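You operate a simulated robot arm through the tools that you are given. There is no shell and no other tool. Be economical: measure what you need, move in short steps, check, and stop when the job is done.

You run a simulated robot arm. Do the job below in one go: nothing can be reset, and whatever is moved stays where it is left.

JOB
Slide the lamp carrier to 5 cm, lock it and light the lamp.
Fine: slacken the star knob first; tighten it again at the mark.

The check looks at the end state, three seconds after you hand in, the way a careful person would. Anything else that was tipped, shoved, dropped, spilled or broken makes it a failure.

ROBOT AND FRAMES
A 7-joint arm with a two-finger parallel gripper, fixed in place. Base frame: the origin is at the foot of the arm, x ahead of it, y to its left, z up. Lengths are in mm, angles in degrees, forces in N, time in s.
With the tool pointing down near the work surface it reaches from about 320 to 740 mm from the base axis. Its first joint turns from -115.0 to 115.0 degrees. Payload 3.91 kg.
The tool frame sits at the grasp point between the pads (the TCP): z along the fingers, y along the line on which they close. The tips reach 30 mm beyond it. The gripper opens to 110 mm. The fingers are 20 mm wide and 10 mm thick; the gripper's body (48 by 112 mm) begins 55 mm behind the TCP.
Orientation is told as [roll, pitch, yaw] about the base's x, y, z axes, in that order, counted from this pose: with the fingers straight down and closing along the base's y, the tool's x points along the base's -x, its y along +y and its z along -z.

CONTROLS
- The arm moves only by the tool apply_moves. Its argument "steps" is a list that holds one entry, the list of rows, each a list of 6 numbers: the shift along the tool's x, y, z in units of 50 mm (1.0 is 50 mm), then the turn, a rotation vector about the tool's x, y, z in units of 8 degrees (1.0 is 8 degrees). In form: [[[x, y, z, rx, ry, rz], ...]]. A call has 1 to 12 rows; each row shifts and turns the commanded pose from where the row before left it, along the tool's axes as they then stand. "gripper" is the opening, from 0 (shut) to 1 (fully open), set as the call begins (left out, the last holds). A call with a number of a shift or a turn outside -1 to 1 is refused whole. Each row takes 0.2 s and may step no farther than 50 mm and 8.6 degrees from the row before; otherwise, or with a gripper value out of range, the whole call is refused. A pose out of reach is approached as far as the arm can. The call stops where the force on the tool passes 40 N (or 10 N more than at its start, if that is more) or the arm is blocked; 0.2 s more then pass. Each finger travels about 108 mm/s and halts on what it meets, pressing with about 22 N; the grip force reading is that of the motor and also rises with nothing between the fingers. The clock runs only during rows and for 0.2 s after the last one: add rows that do not move to give the fingers time. The reply holds the time, the measured pose of the TCP, the force on the tool along the base axes, the opening and the grip force, in the units named above and with some noise.
- Cameras (640 x 400 px; columns grow to the right, rows downward): "scene" is fixed at [220.3, -650.8, 1259.9]; the picture's right is [1.00, -0.06, 0.00], its down [-0.02, -0.29, -0.96] and it looks along [0.05, 0.96, -0.29] (base axes); focal length 361 px, centre (320, 200). "wrist" rides on the gripper at [-36, 0, -57] in the tool frame; the picture's right is [0.00, -1.00, 0.00], its down [0.97, 0.00, -0.24] and it looks along [0.24, 0.00, 0.97] (tool axes); focal length 218 px, centre (320, 200). There is no depth. A picture from a camera that has moved, and an enlarged one, comes with that camera's place and axes in the base frame and with its lens.
- grab_frame(camera): a new picture of that camera. The clock stands still meanwhile.
- raise_lower(by): slides the trunk up (or, below 0, down) by that many mm; the arm rides with it, the base frame stays. It gives what a move gives, with no picture.
- zoom(camera, box): a new picture of the part [left, top, right, bottom] of that camera's present view, enlarged. The clock stands still meanwhile.
- hand_in(): hands the job in; it is judged then, once.

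Work in short steps. Places have to be worked out from the pictures, the camera data and where the tool is seen: move nearer, look again, correct. Check each grasp and each placing, and mend what went wrong. You have 120 turns and 68 pictures in all, those below and enlarged ones among them. Open the gripper and draw the arm clear of the work before you hand the job in, unless the task says otherwise; then end with one line.

The tools are called as name(argument=value, ...) on one line, values as JSON. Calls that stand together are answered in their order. apply_moves: Moves the arm, as the interface text tells. Its arguments: {"type":"object","properties":{"steps":{"type":"array","items":{"type":"array","items":{"type":"array","items":{"type":"number"}}}},"gripper":{"type":"number"}},"required":["steps"]} The other tools are called the same way: raise_lower (by) slides the trunk up or down; grab_frame (camera) takes a picture; zoom (camera, box) takes an enlarged picture of a part of a camera's view; hand_in () hands the job in.

At the start:

```text
t: 0.0
tcp_pos: [248.0, 400.4, 1011.1]
ee_rot: [0.0, -0.1, 0.0]
contact_force: [-0.2, -0.5, -0.1]
grip_width: 110.1
grasp_force: 0.1
trunk travel left (down, up): [-625.0, 365.0]
```

scene: 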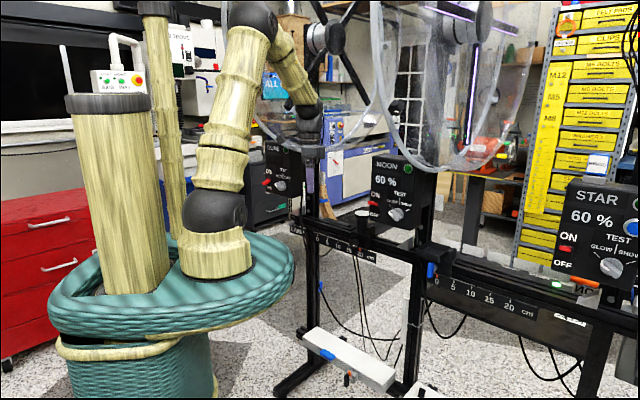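
wrist: 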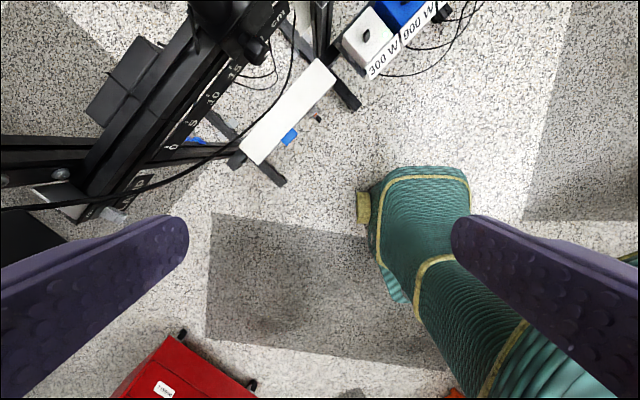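

I see several lamp units on rails with cm scales; I enlarge the scene to understand them.

zoom(camera="scene", box=[240, 120, 440, 245])

zoom(camera="scene", box=[400, 160, 640, 310])

zoom(camera="scene", box=[260, 230, 460, 400])

```text
3.20 times, centred on (340, 182) of scene
camera zoom: at [220.3, -650.8, 1259.9], right [1.0, -0.06, 0.0], down [-0.02, -0.29, -0.96], along [0.05, 0.96, -0.29], focal length 1156 px, centre (256, 256)
```

zoom: 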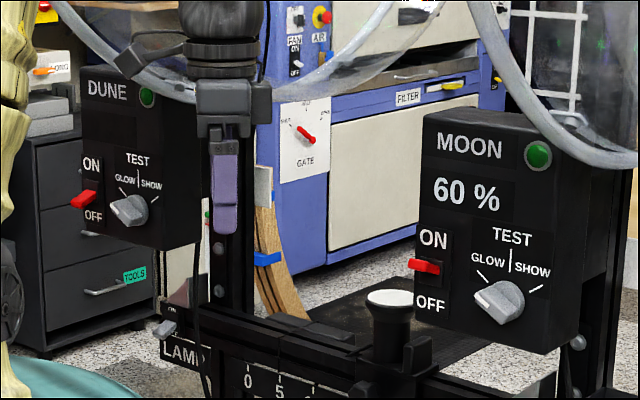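

```text
2.67 times, centred on (520, 235) of scene
camera zoom: at [220.3, -650.8, 1259.9], right [1.0, -0.06, 0.0], down [-0.02, -0.29, -0.96], along [0.05, 0.96, -0.29], focal length 964 px, centre (-213, 107)
```

zoom: 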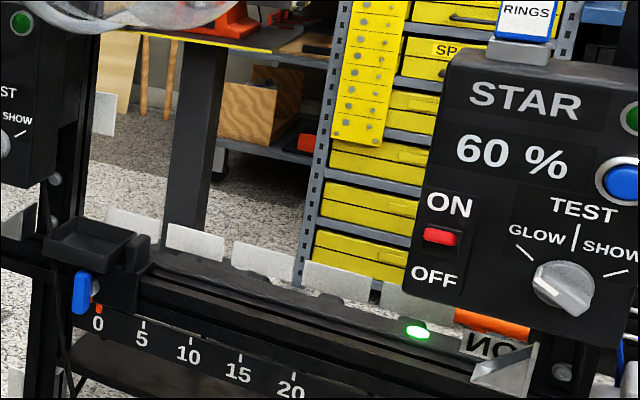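

```text
2.35 times, centred on (360, 315) of scene
camera zoom: at [220.3, -650.8, 1259.9], right [1.0, -0.06, 0.0], down [-0.02, -0.29, -0.96], along [0.05, 0.96, -0.29], focal length 850 px, centre (226, -71)
```

zoom: 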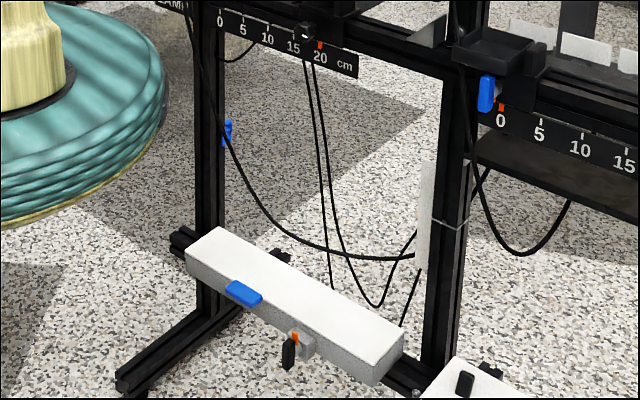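

The rail with the "LAMP" label looks closest to the gripper (0 mark about (280,626,731), I estimate). I look at it in the wrist view and at the upper part of the scene.

zoom(camera="wrist", box=[0, 0, 320, 220])

zoom(camera="scene", box=[280, 195, 380, 265])

```text
1.82 times, centred on (160, 110) of wrist
camera zoom: at [284.2, 399.9, 1068.0], right [0.0, -1.0, 0.0], down [-0.97, 0.0, 0.24], along [-0.24, 0.0, -0.97], focal length 397 px, centre (611, 364)
```

zoom: 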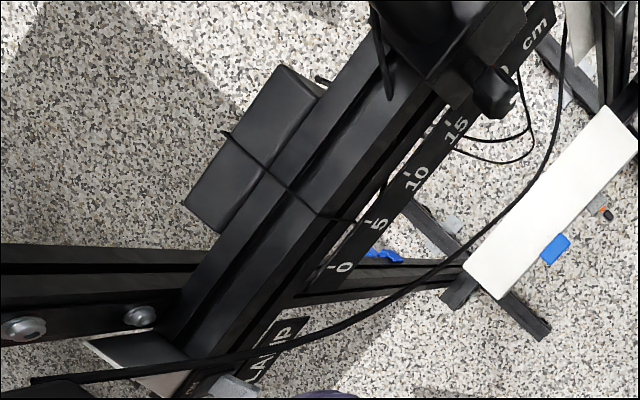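

```text
5.71 times, centred on (330, 230) of scene
camera zoom: at [220.3, -650.8, 1259.9], right [1.0, -0.06, 0.0], down [-0.02, -0.29, -0.96], along [0.05, 0.96, -0.29], focal length 2065 px, centre (263, 29)
```

zoom: 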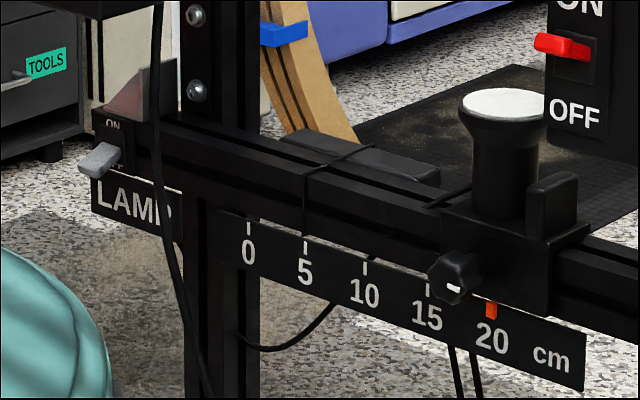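

This is the unit: carrier with lamp at 20 cm, black star knob on its front, LAMP toggle on the rail's left end. I turn the tool to face the rail (yaw 47°) and tilt it about 45° for a look.

apply_moves(steps=[[[0, 0, 0, 0, 0, -1], [0, 0, 0, 0, 0, -1], [0, 0, 0, 0, 0, -1], [0, 0, 0, 0, 0, -1], [0, 0, 0, 0, 0, -1], [0, 0, 0, 0, 0, -0.95], [0, 0, 0, 0, -1, 0], [0, 0, 0, 0, -1, 0], [0, 0, 0, 0, -1, 0], [0, 0, 0, 0, -1, 0], [0, 0, 0, 0, -1, 0], [0, 0, 0, 0, 0, 0]]])

grab_frame(camera="wrist")

```text
t: 2.6
tcp_pos: [249.0, 396.8, 1006.4]
ee_rot: [-1.1, -35.2, 47.7]
contact_force: [-0.1, -0.4, -0.2]
grip_width: 109.9
grasp_force: 0.1
out of reach, approached as far as the arm can: row 11
trunk travel left (down, up): [-625.0, 365.0]
```

```text
60 pictures are left
camera wrist: at [246.6, 394.2, 1074.5], right [0.73, -0.68, 0.02], down [-0.63, -0.69, -0.36], along [0.26, 0.26, -0.93], focal length 218 px, centre (320, 200)
```

wrist: 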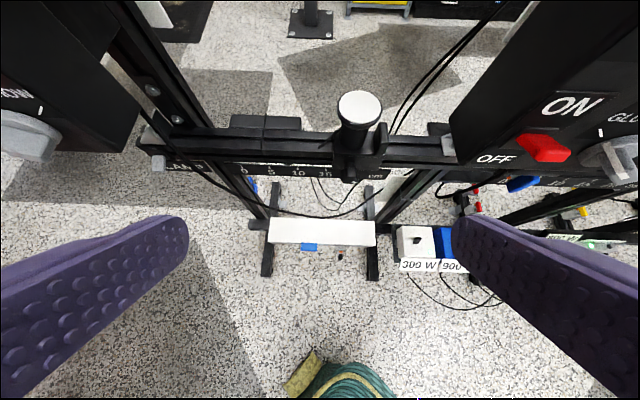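

The wrist ran out of reach at this height; the shoulder needs to come lower. Everything's clear below the tool (rail about 190 mm in front), so I lower the trunk.

raise_lower(by=-130)

grab_frame(camera="wrist")

grab_frame(camera="scene")

```text
t: 4.2
tcp_pos: [249.8, 395.7, 877.1]
ee_rot: [-1.2, -35.3, 47.7]
contact_force: [0.3, 1.1, 0.7]
grip_width: 109.9
grasp_force: 0.1
trunk travel left (down, up): [-495.0, 495.0]
```

```text
59 pictures are left
camera wrist: at [246.8, 394.1, 944.8], right [0.73, -0.68, 0.02], down [-0.63, -0.69, -0.36], along [0.26, 0.26, -0.93], focal length 218 px, centre (320, 200)
```

wrist: 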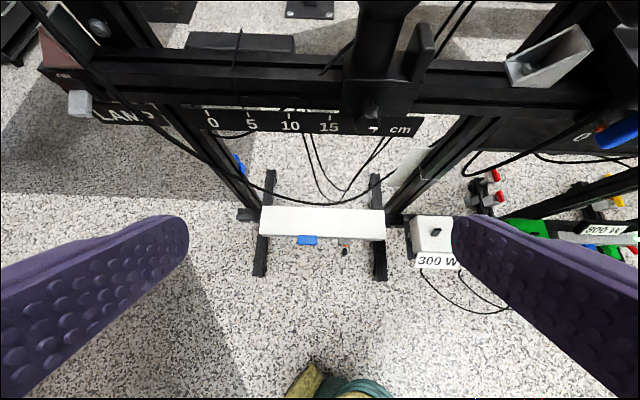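

```text
58 pictures are left
```

scene: 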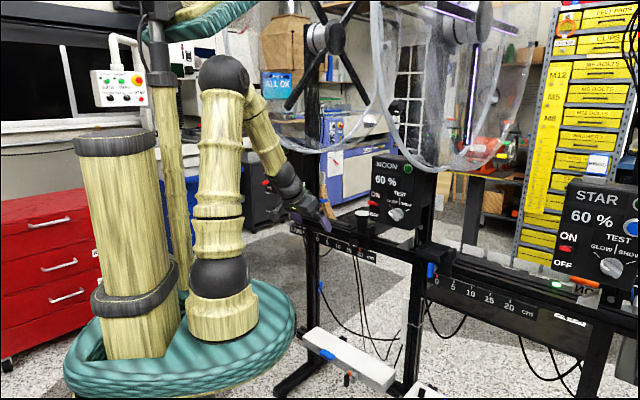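

Good view. I tilt further toward horizontal while backing a bit away from the rail.

apply_moves(steps=[[[0.3, 0, 0, 0, -1, 0], [0.3, 0, 0, 0, -1, 0], [0, 0, 0, 0, -1, 0], [0, 0, 0, 0, -1, 0], [0, 0, 0, 0, 0, 0]]])

grab_frame(camera="wrist")

```text
t: 5.4
tcp_pos: [247.2, 398.3, 867.5]
ee_rot: [-5.4, -62.1, 50.5]
contact_force: [-0.6, 0.6, 0.2]
grip_width: 110.0
grasp_force: 0.1
out of reach, approached as far as the arm can: row 1, 4
trunk travel left (down, up): [-495.0, 495.0]
```

```text
57 pictures are left
camera wrist: at [222.4, 375.5, 926.0], right [0.72, -0.7, 0.04], down [-0.44, -0.5, -0.74], along [0.54, 0.51, -0.67], focal length 218 px, centre (320, 200)
```

wrist: 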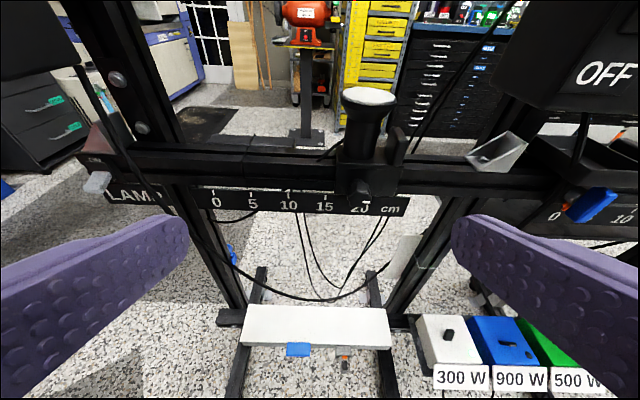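

Rail 0 mark triangulates to about (281,630,719), 20 mark about (415,482,720). I lower the trunk further and continue levelling the tool.

raise_lower(by=-80)

apply_moves(steps=[[[-0.4, 0, 0, 0, 0, 0], [-0.4, 0, 0, 0, 0, 0], [0, 0, 0, 0, -1, 0], [0, 0, 0, 0, -1, 0], [0, 0, 0, 0, -1, 0], [0, 0, 0, 0, 0, 0]]])

grab_frame(camera="wrist")

```text
t: 6.5
tcp_pos: [248.5, 397.6, 787.7]
ee_rot: [-5.5, -62.0, 50.6]
contact_force: [-0.5, -0.2, 0.9]
grip_width: 110.3
grasp_force: 0.0
trunk travel left (down, up): [-415.0, 575.0]
```

```text
t: 8.0
tcp_pos: [262.2, 422.8, 824.3]
ee_rot: [-33.3, -85.3, 78.9]
contact_force: [-0.6, 0.8, 0.6]
grip_width: 110.0
grasp_force: 0.0
out of reach, approached as far as the arm can: row 4, 5
trunk travel left (down, up): [-415.0, 575.0]
```

```text
56 pictures are left
camera wrist: at [222.9, 384.2, 863.2], right [0.72, -0.7, 0.05], down [-0.18, -0.25, -0.95], along [0.67, 0.67, -0.31], focal length 218 px, centre (320, 200)
```

wrist: 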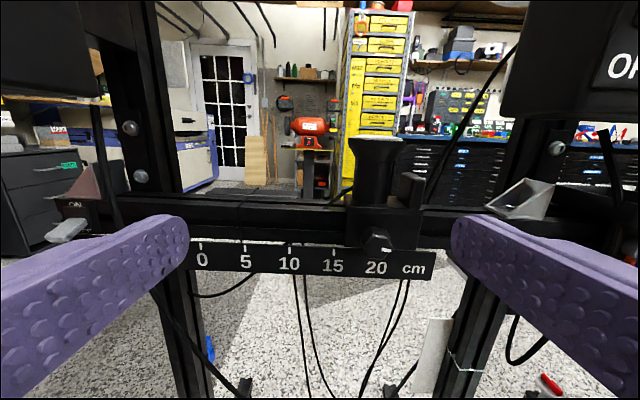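

Tool nearly level. I zoom on carrier/knob and toggle for accurate positions.

zoom(camera="wrist", box=[270, 120, 470, 290])

zoom(camera="wrist", box=[20, 150, 260, 290])

```text
2.35 times, centred on (370, 205) of wrist
camera zoom: at [222.9, 384.2, 863.2], right [0.72, -0.7, 0.05], down [-0.18, -0.25, -0.95], along [0.67, 0.67, -0.31], focal length 514 px, centre (202, 188)
```

zoom: 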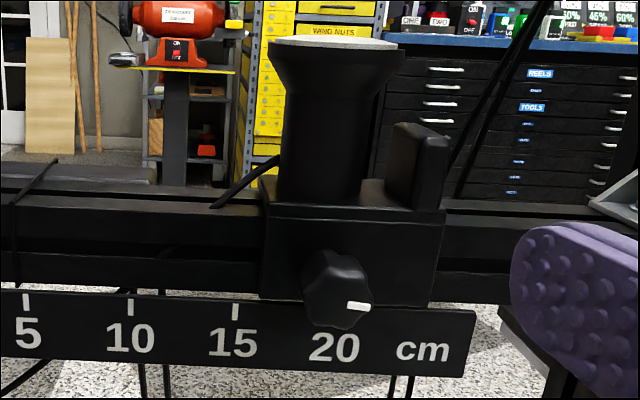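

```text
2.67 times, centred on (140, 220) of wrist
camera zoom: at [222.9, 384.2, 863.2], right [0.72, -0.7, 0.05], down [-0.18, -0.25, -0.95], along [0.67, 0.67, -0.31], focal length 582 px, centre (800, 147)
```

zoom: 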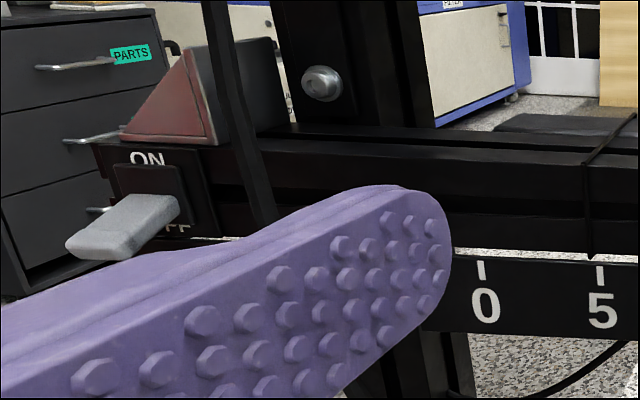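

The rail direction is about (0.715,-0.70), P0≈(280,628,732), knob centre ≈(414,486,751). I lower the trunk more and raise the tool relative to it, levelling and correcting the roll.

raise_lower(by=-150)

apply_moves(steps=[[[-0.5, 0, 0, 0, 0, 0], [-0.5, 0, 0, 0, 0, 0], [-0.5, 0, 0, 0, 0, 0], [0, 0, 0, 0, -0.5, 0.36], [0, 0, 0, 0, 0, 0]]])

grab_frame(camera="wrist")

```text
t: 9.7
tcp_pos: [262.2, 421.1, 674.3]
ee_rot: [-33.2, -85.3, 79.0]
contact_force: [0.0, -0.7, 0.2]
grip_width: 110.1
grasp_force: 0.2
trunk travel left (down, up): [-265.0, 725.0]
```

```text
t: 10.9
tcp_pos: [262.9, 428.1, 747.3]
ee_rot: [105.5, -89.7, -59.9]
contact_force: [0.1, -0.1, -0.1]
grip_width: 109.8
grasp_force: 0.1
trunk travel left (down, up): [-265.0, 725.0]
```

```text
53 pictures are left
camera wrist: at [223.2, 387.1, 784.5], right [0.71, -0.7, -0.01], down [-0.17, -0.17, -0.97], along [0.68, 0.69, -0.24], focal length 218 px, centre (320, 200)
```

wrist: 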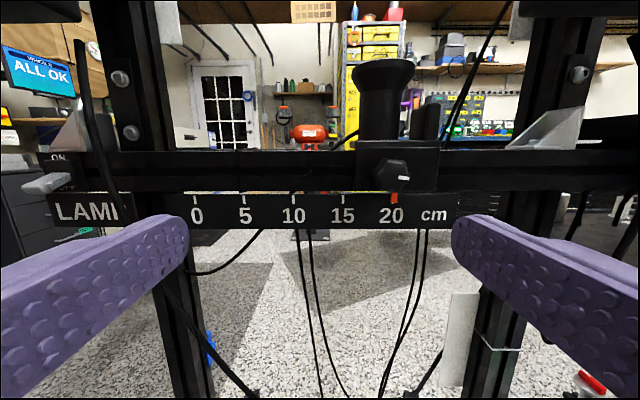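

Level view: knob centre ≈ s 190 mm along the rail, z≈760, and the pointer sits at the 20 tick. I move to a pre-grasp in front of it with a narrower opening.

apply_moves(steps=[[[-0.13, -0.63, 0, 0, 0, 0], [-0.13, -0.63, 0, 0, 0, 0], [0, 0, 0.7, 0, 0, 0], [0, 0, 0.6, 0, 0, 0], [0, 0, 0, 0, 0, 0]]], gripper=0.55)

grab_frame(camera="wrist")

```text
t: 12.1
tcp_pos: [356.7, 439.1, 764.7]
ee_rot: [92.9, -89.7, -47.3]
contact_force: [-0.7, -0.6, 0.4]
grip_width: 60.4
grasp_force: 0.0
out of reach, approached as far as the arm can: row 2
trunk travel left (down, up): [-265.0, 725.0]
```

```text
52 pictures are left
camera wrist: at [317.8, 398.1, 800.9], right [0.72, -0.7, 0.0], down [-0.17, -0.17, -0.97], along [0.68, 0.69, -0.24], focal length 218 px, centre (320, 200)
```

wrist: 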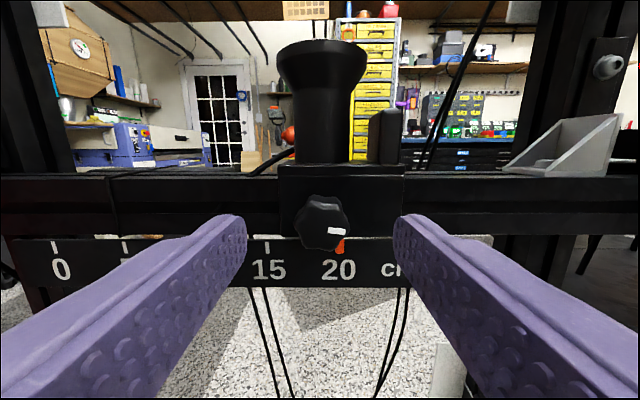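

Triangulating again: knob at s≈189, p≈620 (normal), z≈760; TCP is at s 187, p 564, z 765. I advance 38 mm with small corrections, then check before closing.

apply_moves(steps=[[[0.09, -0.05, 0.3, 0, 0, 0], [0, 0, 0.46, 0, 0, 0], [0, 0, 0, 0, 0, 0]]])

grab_frame(camera="wrist")

```text
t: 12.9
tcp_pos: [386.0, 463.1, 758.3]
ee_rot: [96.0, -89.7, -50.4]
contact_force: [-0.1, 0.2, -0.7]
grip_width: 60.5
grasp_force: 0.0
trunk travel left (down, up): [-265.0, 725.0]
```

```text
51 pictures are left
camera wrist: at [346.4, 422.2, 794.5], right [0.71, -0.7, 0.0], down [-0.17, -0.17, -0.97], along [0.68, 0.69, -0.24], focal length 218 px, centre (320, 200)
```

wrist: 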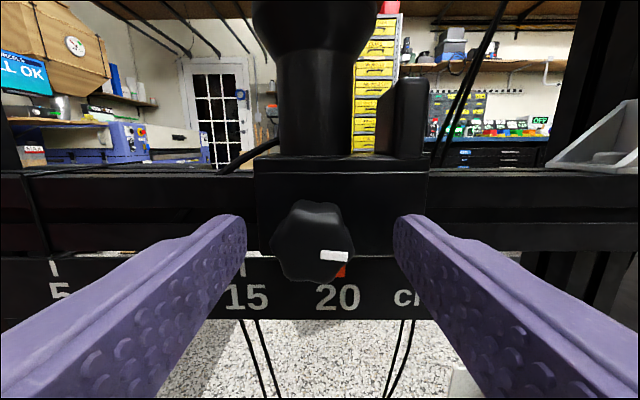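

Aligned within 3 mm (knob slightly left). I correct and close on the knob.

apply_moves(steps=[[[0, 0.06, 0.04, 0, 0, 0], [0, 0, 0, 0, 0, 0], [0, 0, 0, 0, 0, 0], [0, 0, 0, 0, 0, 0]]], gripper=0.1)

grab_frame(camera="wrist")

```text
t: 13.9
tcp_pos: [385.6, 465.5, 758.8]
ee_rot: [91.2, -89.7, -45.5]
contact_force: [-11.5, -14.9, -4.2]
grip_width: 29.3
grasp_force: 45.8
trunk travel left (down, up): [-265.0, 725.0]
```

```text
50 pictures are left
camera wrist: at [345.1, 424.9, 794.7], right [0.71, -0.7, -0.01], down [-0.17, -0.17, -0.97], along [0.68, 0.69, -0.24], focal length 218 px, centre (320, 200)
```

wrist: 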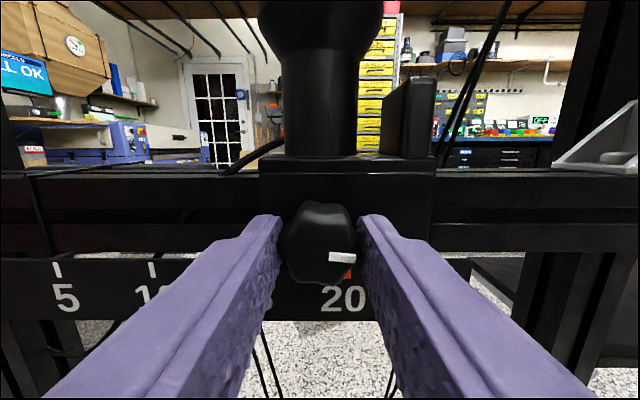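

Knob gripped (29 mm), but there is ~19 N back along the normal, so I ease back 2 mm and turn the first 16° anticlockwise.

apply_moves(steps=[[[0, 0, -0.05, 0, 0, 0], [0, 0, 0, 0, 0, -0.5], [0, 0, 0, 0, 0, -0.5], [0, 0, 0, 0, 0, -0.5], [0, 0, 0, 0, 0, -0.5], [0, 0, 0, 0, 0, 0]]])

grab_frame(camera="wrist")

```text
t: 15.3
tcp_pos: [384.4, 465.8, 758.9]
ee_rot: [-90.1, -74.2, 135.6]
contact_force: [17.6, 13.4, 1.6]
grip_width: 29.4
grasp_force: 44.9
trunk travel left (down, up): [-265.0, 725.0]
```

```text
49 pictures are left
camera wrist: at [337.9, 431.8, 793.4], right [0.69, -0.67, 0.27], down [0.02, -0.36, -0.93], along [0.73, 0.65, -0.23], focal length 218 px, centre (320, 200)
```

wrist: 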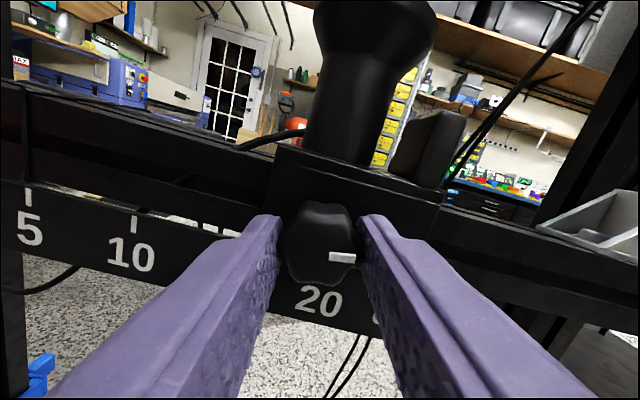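

The knob turns with the gripper. I ease forward 1 mm and continue anticlockwise.

apply_moves(steps=[[[0, 0, 0.025, 0, 0, -0.6], [0, 0, 0, 0, 0, -0.8], [0, 0, 0, 0, 0, -0.8], [0, 0, 0, 0, 0, -0.8], [0, 0, 0, 0, 0, -0.8], [0, 0, 0, 0, 0, -0.8], [0, 0, 0, 0, 0, -0.8], [0, 0, 0, 0, 0, 0]]])

grab_frame(camera="wrist")

```text
t: 17.1
tcp_pos: [384.6, 466.4, 759.8]
ee_rot: [-90.0, -31.0, 135.6]
contact_force: [2.2, -0.8, -0.7]
grip_width: 29.4
grasp_force: 45.2
trunk travel left (down, up): [-265.0, 725.0]
```

```text
48 pictures are left
camera wrist: at [322.1, 447.1, 777.9], right [0.37, -0.36, 0.86], down [0.43, -0.75, -0.5], along [0.83, 0.55, -0.12], focal length 218 px, centre (320, 200)
```

wrist: 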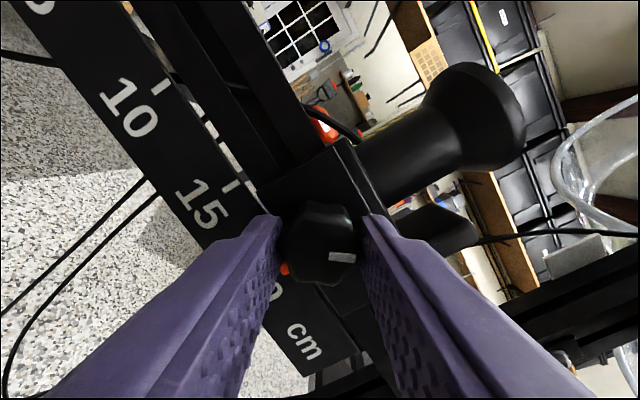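

No resistance so far (60°). I complete to 90°, then test whether the carrier slides by moving 5 mm toward lower values (tool −x then).

apply_moves(steps=[[[0, 0, 0, 0, 0, -0.8], [0, 0, 0, 0, 0, -0.8], [0, 0, 0, 0, 0, -0.8], [0, 0, 0, 0, 0, -0.8], [0, 0, 0, 0, 0, -0.64], [0, 0, 0, 0, 0, 0], [-0.1, 0, 0, 0, 0, 0], [0, 0, 0, 0, 0, 0]]])

grab_frame(camera="wrist")

```text
t: 18.9
tcp_pos: [381.4, 469.3, 759.9]
ee_rot: [-90.3, -0.3, 135.6]
contact_force: [8.5, 5.2, 11.2]
grip_width: 29.2
grasp_force: 45.3
trunk travel left (down, up): [-265.0, 725.0]
```

```text
47 pictures are left
camera wrist: at [315.1, 453.9, 760.0], right [0.0, -0.01, 1.0], down [0.53, -0.85, -0.01], along [0.85, 0.53, 0.0], focal length 218 px, centre (320, 200)
```

wrist: 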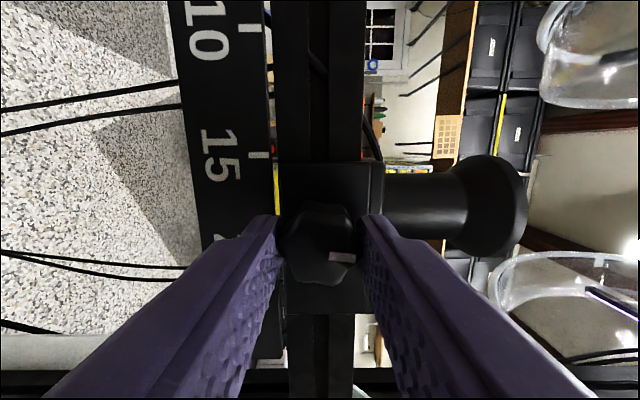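

Low force along the rail, so the carrier appears loose. I slide 20 mm more along −rail and check.

apply_moves(steps=[[[-0.1, 0, 0, 0, 0, 0], [-0.1, 0, 0, 0, 0, 0], [-0.1, 0, 0, 0, 0, 0], [-0.1, 0, 0, 0, 0, 0], [0, 0, 0, 0, 0, 0]]])

grab_frame(camera="wrist")

```text
t: 20.1
tcp_pos: [367.2, 484.1, 760.1]
ee_rot: [-90.1, -0.5, 135.6]
contact_force: [7.8, 4.8, 12.0]
grip_width: 29.1
grasp_force: 45.2
trunk travel left (down, up): [-265.0, 725.0]
```

```text
46 pictures are left
camera wrist: at [301.1, 467.9, 760.2], right [0.0, -0.01, 1.0], down [0.53, -0.85, -0.01], along [0.85, 0.53, 0.0], focal length 218 px, centre (320, 200)
```

wrist: 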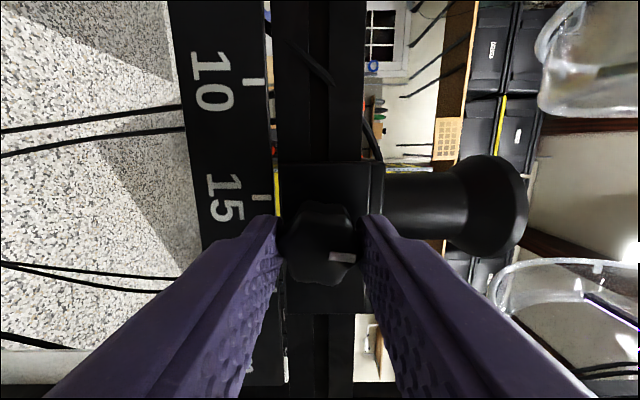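

Carrier follows (now ~17.5 cm). I slide 50 mm more and check the cable crossing near 5 cm.

apply_moves(steps=[[[-0.1, -0.01, 0, 0, 0, 0], [-0.1, 0, 0, 0, 0, 0], [-0.1, 0, 0, 0, 0, 0], [-0.1, 0, 0, 0, 0, 0], [-0.1, 0, 0, 0, 0, 0], [-0.1, 0, 0, 0, 0, 0], [-0.1, 0, 0, 0, 0, 0], [-0.1, 0, 0, 0, 0, 0], [-0.1, 0, 0, 0, 0, 0], [-0.1, 0, 0, 0, 0, 0], [0, 0, 0, 0, 0, 0]]])

grab_frame(camera="wrist")

zoom(camera="scene", box=[260, 160, 420, 260])

```text
t: 22.5
tcp_pos: [332.3, 518.9, 760.8]
ee_rot: [-90.0, -0.4, 135.6]
contact_force: [13.9, 11.4, 9.0]
grip_width: 29.0
grasp_force: 44.8
trunk travel left (down, up): [-265.0, 725.0]
```

```text
45 pictures are left
camera wrist: at [266.0, 502.9, 760.3], right [0.0, -0.01, 1.0], down [0.53, -0.85, -0.01], along [0.85, 0.53, 0.0], focal length 218 px, centre (320, 200)
```

wrist: 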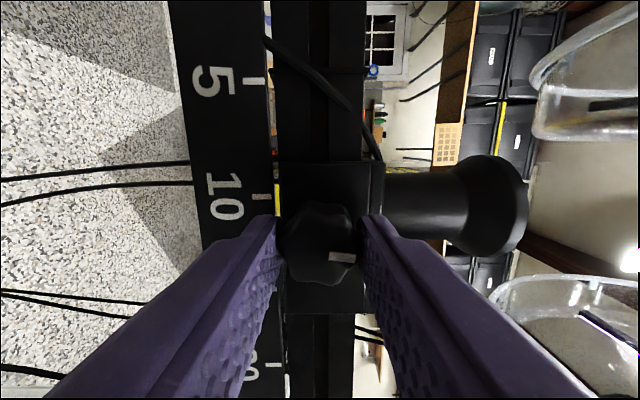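

```text
4.00 times, centred on (340, 210) of scene
camera zoom: at [220.3, -650.8, 1259.9], right [1.0, -0.06, 0.0], down [-0.02, -0.29, -0.96], along [0.05, 0.96, -0.29], focal length 1446 px, centre (240, 160)
```

zoom: 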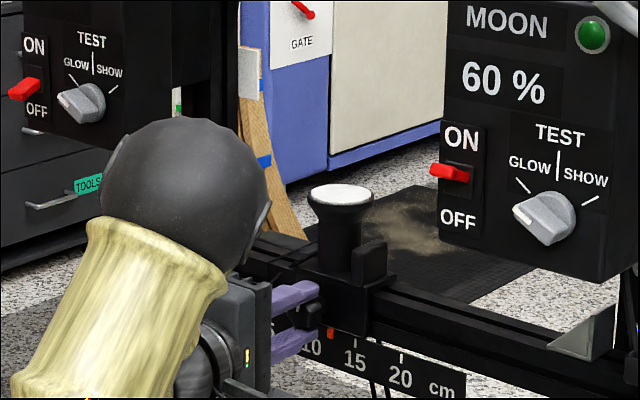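

Pointer near 12.5 cm. A cable lies over the rail ahead; I zoom in on it.

zoom(camera="wrist", box=[180, 0, 400, 170])

```text
2.35 times, centred on (290, 85) of wrist
camera zoom: at [266.0, 502.9, 760.3], right [0.0, -0.01, 1.0], down [0.53, -0.85, -0.01], along [0.85, 0.53, 0.0], focal length 514 px, centre (391, 471)
```

zoom: 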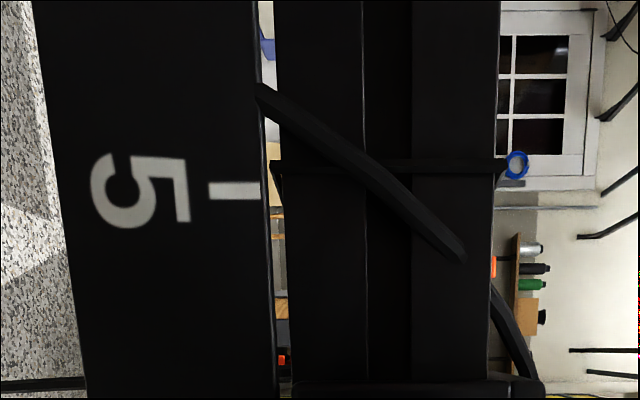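

There's a thin strap flush on the rail and the lamp's own lead. I continue slowly, watching the force.

apply_moves(steps=[[[-0.1, 0, 0, 0, 0, 0], [-0.1, 0, 0, 0, 0, 0], [-0.1, 0, 0, 0, 0, 0], [-0.1, 0, 0, 0, 0, 0], [-0.1, 0, 0, 0, 0, 0], [-0.1, 0, 0, 0, 0, 0], [-0.1, 0, 0, 0, 0, 0], [0, 0, 0, 0, 0, 0]]])

grab_frame(camera="wrist")

```text
t: 24.3
tcp_pos: [307.1, 543.0, 760.2]
ee_rot: [-90.0, -0.4, 135.6]
contact_force: [22.1, 21.0, 8.2]
grip_width: 29.2
grasp_force: 45.1
trunk travel left (down, up): [-265.0, 725.0]
```

```text
42 pictures are left
camera wrist: at [241.1, 527.5, 760.4], right [0.01, 0.0, 1.0], down [0.52, -0.85, -0.01], along [0.85, 0.52, 0.0], focal length 218 px, centre (320, 200)
```

wrist: 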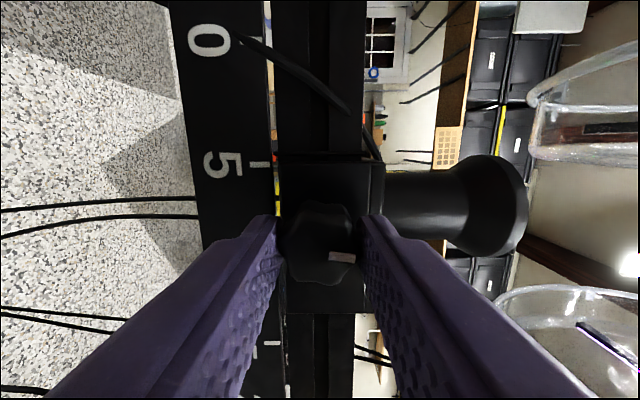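

Pull force along the normal is rising (slight misalignment), so I push in 1.5 mm and continue 10 mm.

apply_moves(steps=[[[0, 0, 0.03, 0, 0, 0], [-0.08, 0, 0, 0, 0, 0], [-0.08, 0, 0, 0, 0, 0], [-0.08, 0, 0, 0, 0, 0], [0, 0, 0, 0, 0, 0]]])

grab_frame(camera="wrist")

```text
t: 25.5
tcp_pos: [297.2, 552.7, 760.0]
ee_rot: [-90.0, -0.3, 135.7]
contact_force: [2.1, -1.2, -1.1]
grip_width: 29.3
grasp_force: 45.1
trunk travel left (down, up): [-265.0, 725.0]
```

```text
41 pictures are left
camera wrist: at [231.5, 536.8, 760.5], right [0.01, 0.0, 1.0], down [0.53, -0.85, -0.01], along [0.85, 0.53, 0.0], focal length 218 px, centre (320, 200)
```

wrist: 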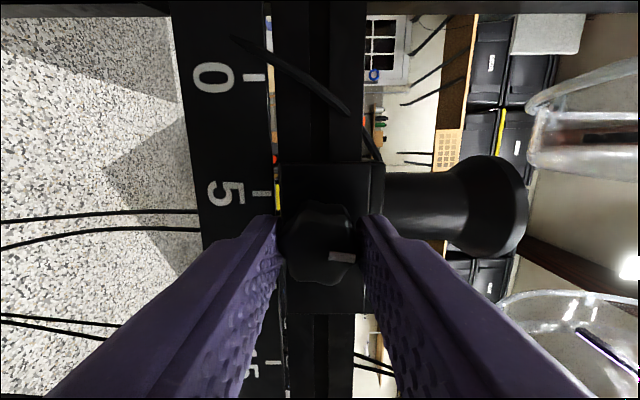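

No resistance; the strap passes under the carrier. About 27 mm remain; I move 22 mm.

apply_moves(steps=[[[-0.09, 0, 0.003, 0, 0, 0], [-0.09, 0, 0.003, 0, 0, 0], [-0.09, 0, 0.003, 0, 0, 0], [-0.09, 0, 0.003, 0, 0, 0], [-0.08, 0, 0, 0, 0, 0], [0, 0, 0, 0, 0, 0]]])

grab_frame(camera="wrist")

zoom(camera="scene", box=[280, 195, 400, 270])

```text
t: 26.9
tcp_pos: [282.4, 567.7, 759.3]
ee_rot: [-89.9, -0.2, 135.8]
contact_force: [-7.1, -9.3, -9.4]
grip_width: 29.2
grasp_force: 44.6
trunk travel left (down, up): [-265.0, 725.0]
```

```text
40 pictures are left
camera wrist: at [216.2, 552.2, 760.4], right [0.01, 0.0, 1.0], down [0.53, -0.85, -0.01], along [0.85, 0.53, 0.0], focal length 218 px, centre (320, 200)
```

wrist: 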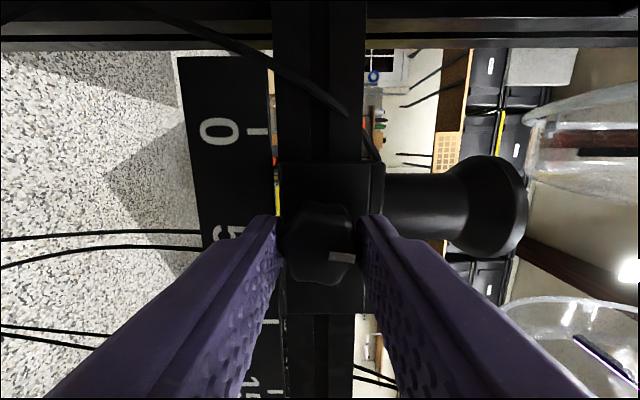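

```text
5.33 times, centred on (340, 232) of scene
camera zoom: at [220.3, -650.8, 1259.9], right [1.0, -0.06, 0.0], down [-0.02, -0.29, -0.96], along [0.05, 0.96, -0.29], focal length 1927 px, centre (213, 27)
```

zoom: 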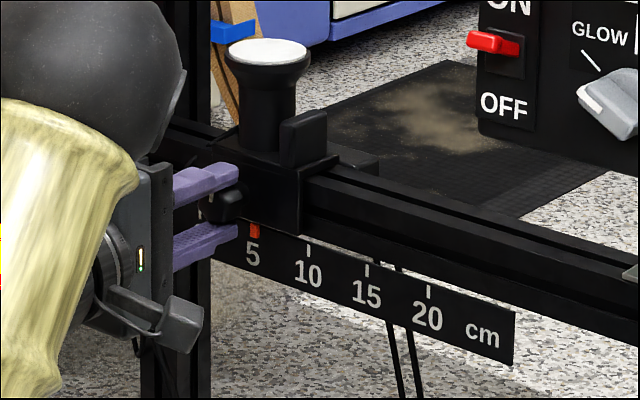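

Pointer is slightly right of 5. I zoom tightly to measure.

zoom(camera="scene", box=[315, 228, 363, 258])

```text
13.33 times, centred on (339, 243) of scene
camera zoom: at [220.3, -650.8, 1259.9], right [1.0, -0.06, 0.0], down [-0.02, -0.29, -0.96], along [0.05, 0.96, -0.29], focal length 4818 px, centre (67, -373)
```

zoom: 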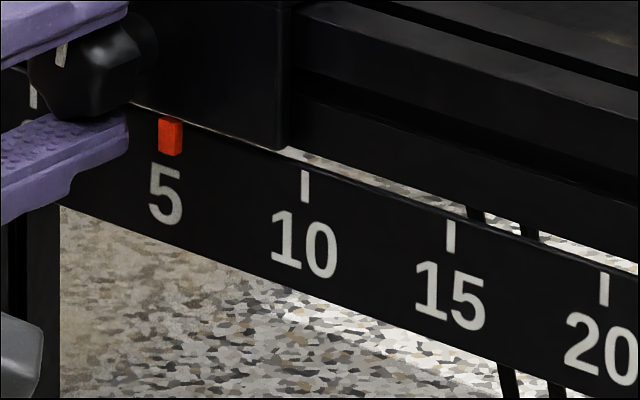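

Pointer reads about 5.1. I release, back off 80 mm and rotate upright to measure it head-on.

apply_moves(steps=[[[0, 0, 0, 0, 0, 0], [0, 0, 0, 0, 0, 0], [0, 0, -0.4, 0, 0, 0], [0, 0, -0.6, 0, 0, 0], [0, 0, -0.6, 0, 0, 0], [0, 0, 0, 0, 0, 1], [0, 0, 0, 0, 0, 1], [0, 0, 0, 0, 0, 1], [0, 0, 0, 0, 0, 1], [0, 0, 0, 0, 0, 1], [0, 0, 0, 0, 0, 1]]], gripper=0.55)

apply_moves(steps=[[[0, 0, 0, 0, 0, 1], [0, 0, 0, 0, 0, 1], [0, 0, 0, 0, 0, 1], [0, 0, 0, 0, 0, 1], [0, 0, 0, 0, 0, 1], [0, 0, 0, 0, 0, 0.25], [0, 0, 0, 0, 0, 0]]])

grab_frame(camera="wrist")

```text
t: 29.3
tcp_pos: [226.3, 511.3, 760.0]
ee_rot: [-89.9, -48.5, 135.7]
contact_force: [0.3, -0.7, 0.2]
grip_width: 60.6
grasp_force: 0.0
trunk travel left (down, up): [-265.0, 725.0]
```

```text
t: 30.9
tcp_pos: [226.2, 511.4, 761.1]
ee_rot: [91.9, -89.6, -46.3]
contact_force: [0.2, 0.3, -0.2]
grip_width: 59.9
grasp_force: 0.0
trunk travel left (down, up): [-265.0, 725.0]
```

```text
37 pictures are left
camera wrist: at [186.7, 470.1, 796.8], right [0.71, -0.7, -0.01], down [-0.17, -0.17, -0.97], along [0.68, 0.7, -0.24], focal length 218 px, centre (320, 200)
```

wrist: 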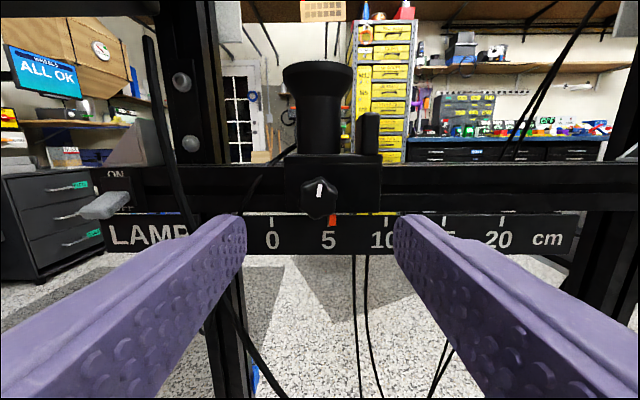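

zoom(camera="wrist", box=[255, 170, 415, 270])

```text
4.00 times, centred on (335, 220) of wrist
camera zoom: at [186.7, 470.1, 796.8], right [0.71, -0.7, -0.01], down [-0.17, -0.17, -0.97], along [0.68, 0.7, -0.24], focal length 873 px, centre (260, 120)
```

zoom: 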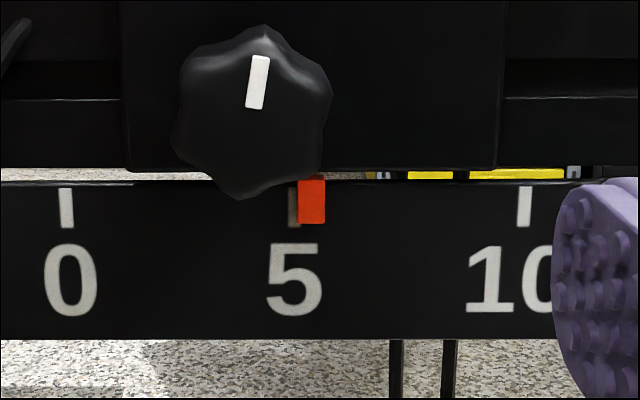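

Ticks 0→66 px, 10→524 px; pointer at 312 px → 5.35 cm. I rotate back, regrip, and shift −3.5 mm.

apply_moves(steps=[[[0, 0, 0, 0, 0, -1], [0, 0, 0, 0, 0, -1], [0, 0, 0, 0, 0, -1], [0, 0, 0, 0, 0, -1], [0, 0, 0, 0, 0, -1], [0, 0, 0, 0, 0, -1], [0, 0, 0, 0, 0, -1], [0, 0, 0, 0, 0, -1], [0, 0, 0, 0, 0, -1], [0, 0, 0, 0, 0, -1], [0, 0, 0, 0, 0, -1], [0, 0, 0, 0, 0, -0.25]]])

apply_moves(steps=[[[0, 0, 0.6, 0, 0, 0], [0, 0, 0.6, 0, 0, 0], [0, 0, 0.38, 0, 0, 0], [0, 0, 0, 0, 0, 0]]])

apply_moves(steps=[[[0, 0, 0, 0, 0, 0], [0, 0, 0, 0, 0, 0], [0, 0, 0, 0, 0, 0]]], gripper=0.1)

zoom(camera="scene", box=[315, 228, 363, 258])

```text
t: 33.5
tcp_pos: [227.4, 510.7, 760.7]
ee_rot: [-89.9, -0.2, 135.6]
contact_force: [0.0, 0.6, 0.3]
grip_width: 60.6
grasp_force: 0.0
trunk travel left (down, up): [-265.0, 725.0]
```

```text
t: 34.5
tcp_pos: [282.1, 568.8, 760.3]
ee_rot: [-90.0, -0.4, 135.6]
contact_force: [-0.5, -0.1, -0.9]
grip_width: 60.4
grasp_force: 0.0
trunk travel left (down, up): [-265.0, 725.0]
```

```text
t: 35.3
tcp_pos: [282.2, 569.1, 761.0]
ee_rot: [-89.9, -0.3, 135.6]
contact_force: [-0.8, -0.9, -6.0]
grip_width: 29.1
grasp_force: 45.0
trunk travel left (down, up): [-265.0, 725.0]
```

```text
13.33 times, centred on (339, 243) of scene
camera zoom: at [220.3, -650.8, 1259.9], right [1.0, -0.06, 0.0], down [-0.02, -0.29, -0.96], along [0.05, 0.96, -0.29], focal length 4818 px, centre (67, -373)
```

zoom: 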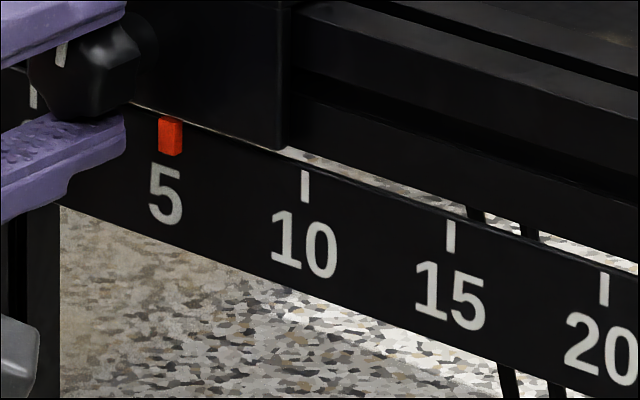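

Regripped, unchanged. Now the 3.5 mm shift (expect the pointer at about 160 px in this view).

apply_moves(steps=[[[-0.035, 0, 0, 0, 0, 0], [-0.035, 0, 0, 0, 0, 0], [0, 0, 0, 0, 0, 0]]])

zoom(camera="scene", box=[315, 228, 363, 258])

```text
t: 36.1
tcp_pos: [278.4, 570.9, 760.7]
ee_rot: [-90.0, -0.3, 135.6]
contact_force: [-2.9, -7.3, -10.9]
grip_width: 29.5
grasp_force: 45.2
trunk travel left (down, up): [-265.0, 725.0]
```

```text
13.33 times, centred on (339, 243) of scene
camera zoom: at [220.3, -650.8, 1259.9], right [1.0, -0.06, 0.0], down [-0.02, -0.29, -0.96], along [0.05, 0.96, -0.29], focal length 4818 px, centre (67, -373)
```

zoom: 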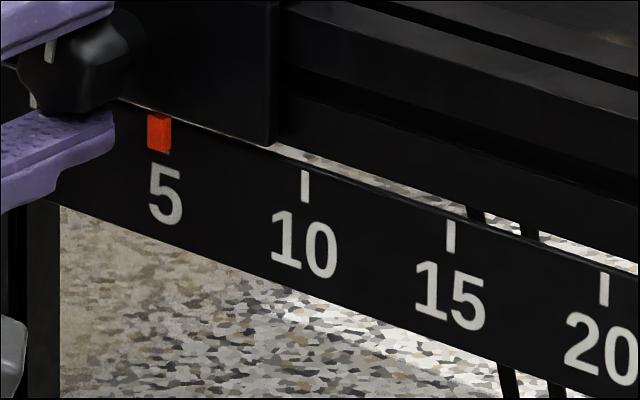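

Pointer at 159 px, i.e. ~5.0 cm. Now I tighten clockwise 90°.

apply_moves(steps=[[[0, 0, 0, 0, 0, 0.9], [0, 0, 0, 0, 0, 0.9], [0, 0, 0, 0, 0, 0.9], [0, 0, 0, 0, 0, 0.9], [0, 0, 0, 0, 0, 0.9], [0, 0, 0, 0, 0, 0.9], [0, 0, 0, 0, 0, 0.9], [0, 0, 0, 0, 0, 0.9], [0, 0, 0, 0, 0, 0.9], [0, 0, 0, 0, 0, 0.9], [0, 0, 0, 0, 0, 0.9], [0, 0, 0, 0, 0, 0.9]]])

grab_frame(camera="wrist")

```text
t: 38.7
tcp_pos: [280.3, 570.5, 760.1]
ee_rot: [-89.4, -86.8, 135.1]
contact_force: [-14.4, -11.3, -16.5]
grip_width: 29.3
grasp_force: 45.2
trunk travel left (down, up): [-265.0, 725.0]
```

```text
33 pictures are left
camera wrist: at [237.5, 530.9, 796.4], right [0.71, -0.7, 0.06], down [-0.13, -0.21, -0.97], along [0.69, 0.68, -0.24], focal length 218 px, centre (320, 200)
```

wrist: 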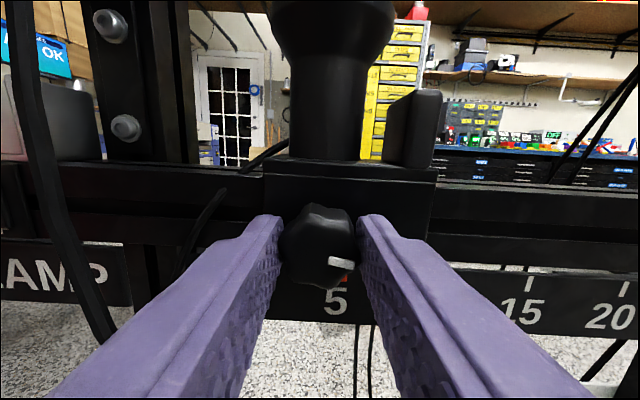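

Knob followed back near its original angle. I turn a little farther to feel for the stop.

apply_moves(steps=[[[0, 0, 0, 0, 0, 0.8], [0, 0, 0, 0, 0, 0.8], [0, 0, 0, 0, 0, 0]]])

grab_frame(camera="wrist")

```text
t: 39.5
tcp_pos: [280.1, 570.7, 762.5]
ee_rot: [92.0, -80.4, -46.4]
contact_force: [-4.9, 0.3, 5.2]
grip_width: 29.6
grasp_force: 44.5
trunk travel left (down, up): [-265.0, 725.0]
```

```text
32 pictures are left
camera wrist: at [244.0, 524.8, 798.3], right [0.7, -0.69, -0.17], down [-0.28, -0.05, -0.96], along [0.65, 0.72, -0.23], focal length 218 px, centre (320, 200)
```

wrist: 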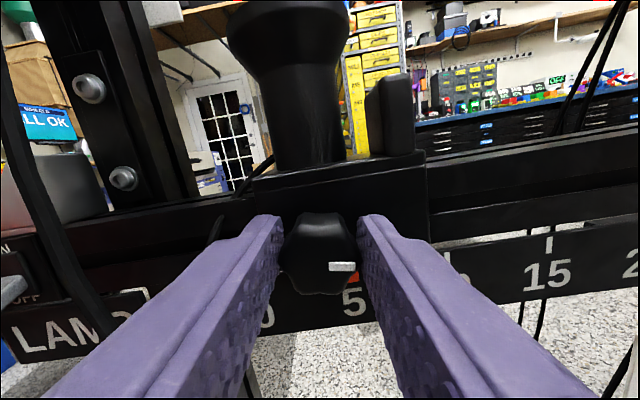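

The knob still follows at +10° past its start; I keep tightening to find resistance.

apply_moves(steps=[[[0, 0, 0, 0, 0, 0.7], [0, 0, 0, 0, 0, 0.7], [0, 0, 0, 0, 0, 0.7], [0, 0, 0, 0, 0, 0.7], [0, 0, 0, 0, 0, 0]]])

grab_frame(camera="wrist")

```text
t: 40.7
tcp_pos: [280.2, 571.4, 759.3]
ee_rot: [89.8, -58.0, -44.3]
contact_force: [-0.5, 1.7, -0.9]
grip_width: 29.4
grasp_force: 44.9
trunk travel left (down, up): [-265.0, 725.0]
```

```text
31 pictures are left
camera wrist: at [253.2, 516.2, 790.5], right [0.61, -0.59, -0.53], down [-0.54, 0.19, -0.82], along [0.59, 0.78, -0.2], focal length 218 px, centre (320, 200)
```

wrist: 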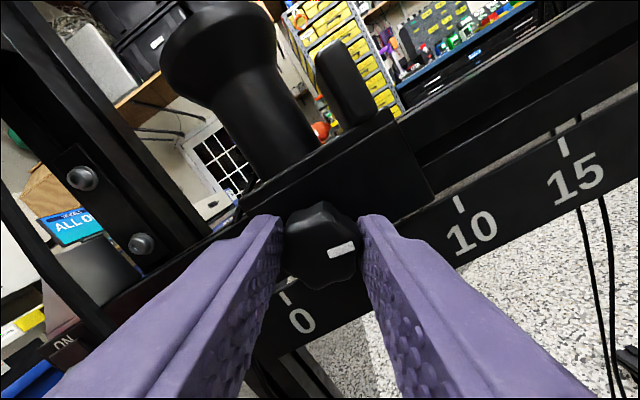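

The knob's mark lagged ~15° in the grip: the knob is at its stop and the pads slip. I release, back off 80 mm, level the tool and check.

apply_moves(steps=[[[0, 0, 0, 0, 0, 0], [0, 0, 0, 0, 0, 0], [0, 0, -0.4, 0, 0, 0], [0, 0, -0.6, 0, 0, 0], [0, 0, -0.6, 0, 0, 0], [0, 0, 0, 0, 0, -0.9], [0, 0, 0, 0, 0, -0.9], [0, 0, 0, 0, 0, -0.9], [0, 0, 0, 0, 0, -0.9], [0, 0, 0, 0, 0, -0.5], [0, 0, 0, 0, 0, 0]]], gripper=0.55)

grab_frame(camera="wrist")

zoom(camera="wrist", box=[255, 170, 415, 270])

```text
t: 43.1
tcp_pos: [224.0, 513.5, 760.2]
ee_rot: [-91.6, -89.1, 137.3]
contact_force: [-0.4, 0.5, 0.3]
grip_width: 60.4
grasp_force: 0.0
trunk travel left (down, up): [-265.0, 725.0]
```

```text
30 pictures are left
camera wrist: at [182.5, 472.5, 797.2], right [0.72, -0.7, 0.02], down [-0.16, -0.18, -0.97], along [0.68, 0.69, -0.24], focal length 218 px, centre (320, 200)
```

wrist: 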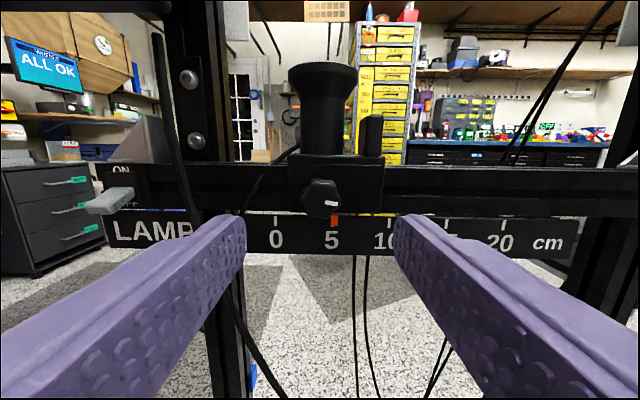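

```text
4.00 times, centred on (335, 220) of wrist
camera zoom: at [182.5, 472.5, 797.2], right [0.72, -0.7, 0.02], down [-0.16, -0.18, -0.97], along [0.68, 0.69, -0.24], focal length 873 px, centre (260, 120)
```

zoom: 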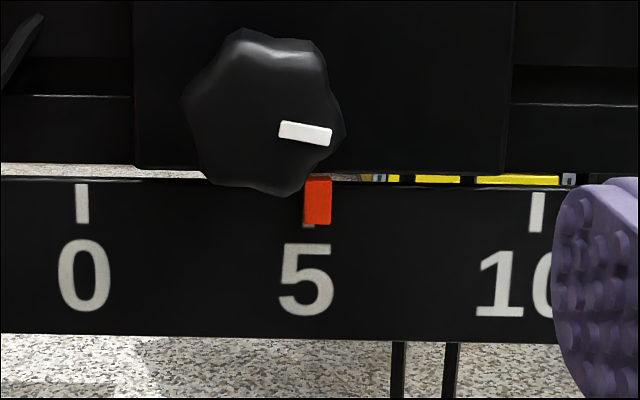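

Pointer is at about 5.15 cm: tightening pushed it back ~1.6 mm. I'll regrip, slacken 60°, shift, and retighten with compensation.

apply_moves(steps=[[[0, 0, 0.6, 0, 0, 0], [0, 0, 0.6, 0, 0, 0], [0, 0, 0.38, 0, 0, 0], [0, 0, 0, 0, 0, 0]]])

apply_moves(steps=[[[0, 0, 0, 0, 0, 0], [0, 0, 0, 0, 0, 0], [0, 0, 0, 0, 0, 0]]], gripper=0.1)

zoom(camera="scene", box=[315, 228, 363, 258])

```text
t: 44.1
tcp_pos: [279.3, 569.5, 761.8]
ee_rot: [-92.3, -89.0, 137.9]
contact_force: [0.5, 0.6, 0.2]
grip_width: 60.4
grasp_force: 0.0
trunk travel left (down, up): [-265.0, 725.0]
```

```text
t: 44.9
tcp_pos: [278.3, 569.3, 761.4]
ee_rot: [-92.1, -89.1, 137.8]
contact_force: [1.0, 0.6, 0.0]
grip_width: 29.1
grasp_force: 44.9
trunk travel left (down, up): [-265.0, 725.0]
```

```text
13.33 times, centred on (339, 243) of scene
camera zoom: at [220.3, -650.8, 1259.9], right [1.0, -0.06, 0.0], down [-0.02, -0.29, -0.96], along [0.05, 0.96, -0.29], focal length 4818 px, centre (67, -373)
```

zoom: 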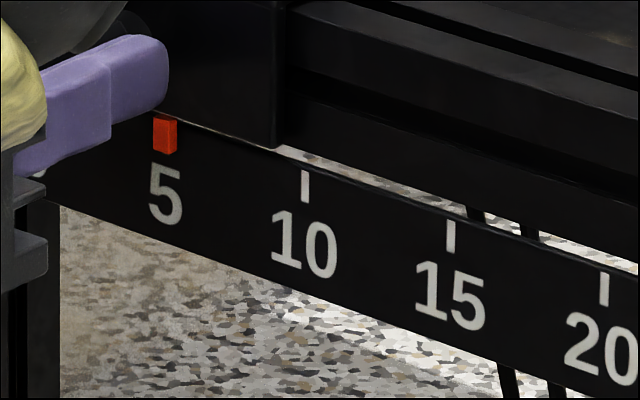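

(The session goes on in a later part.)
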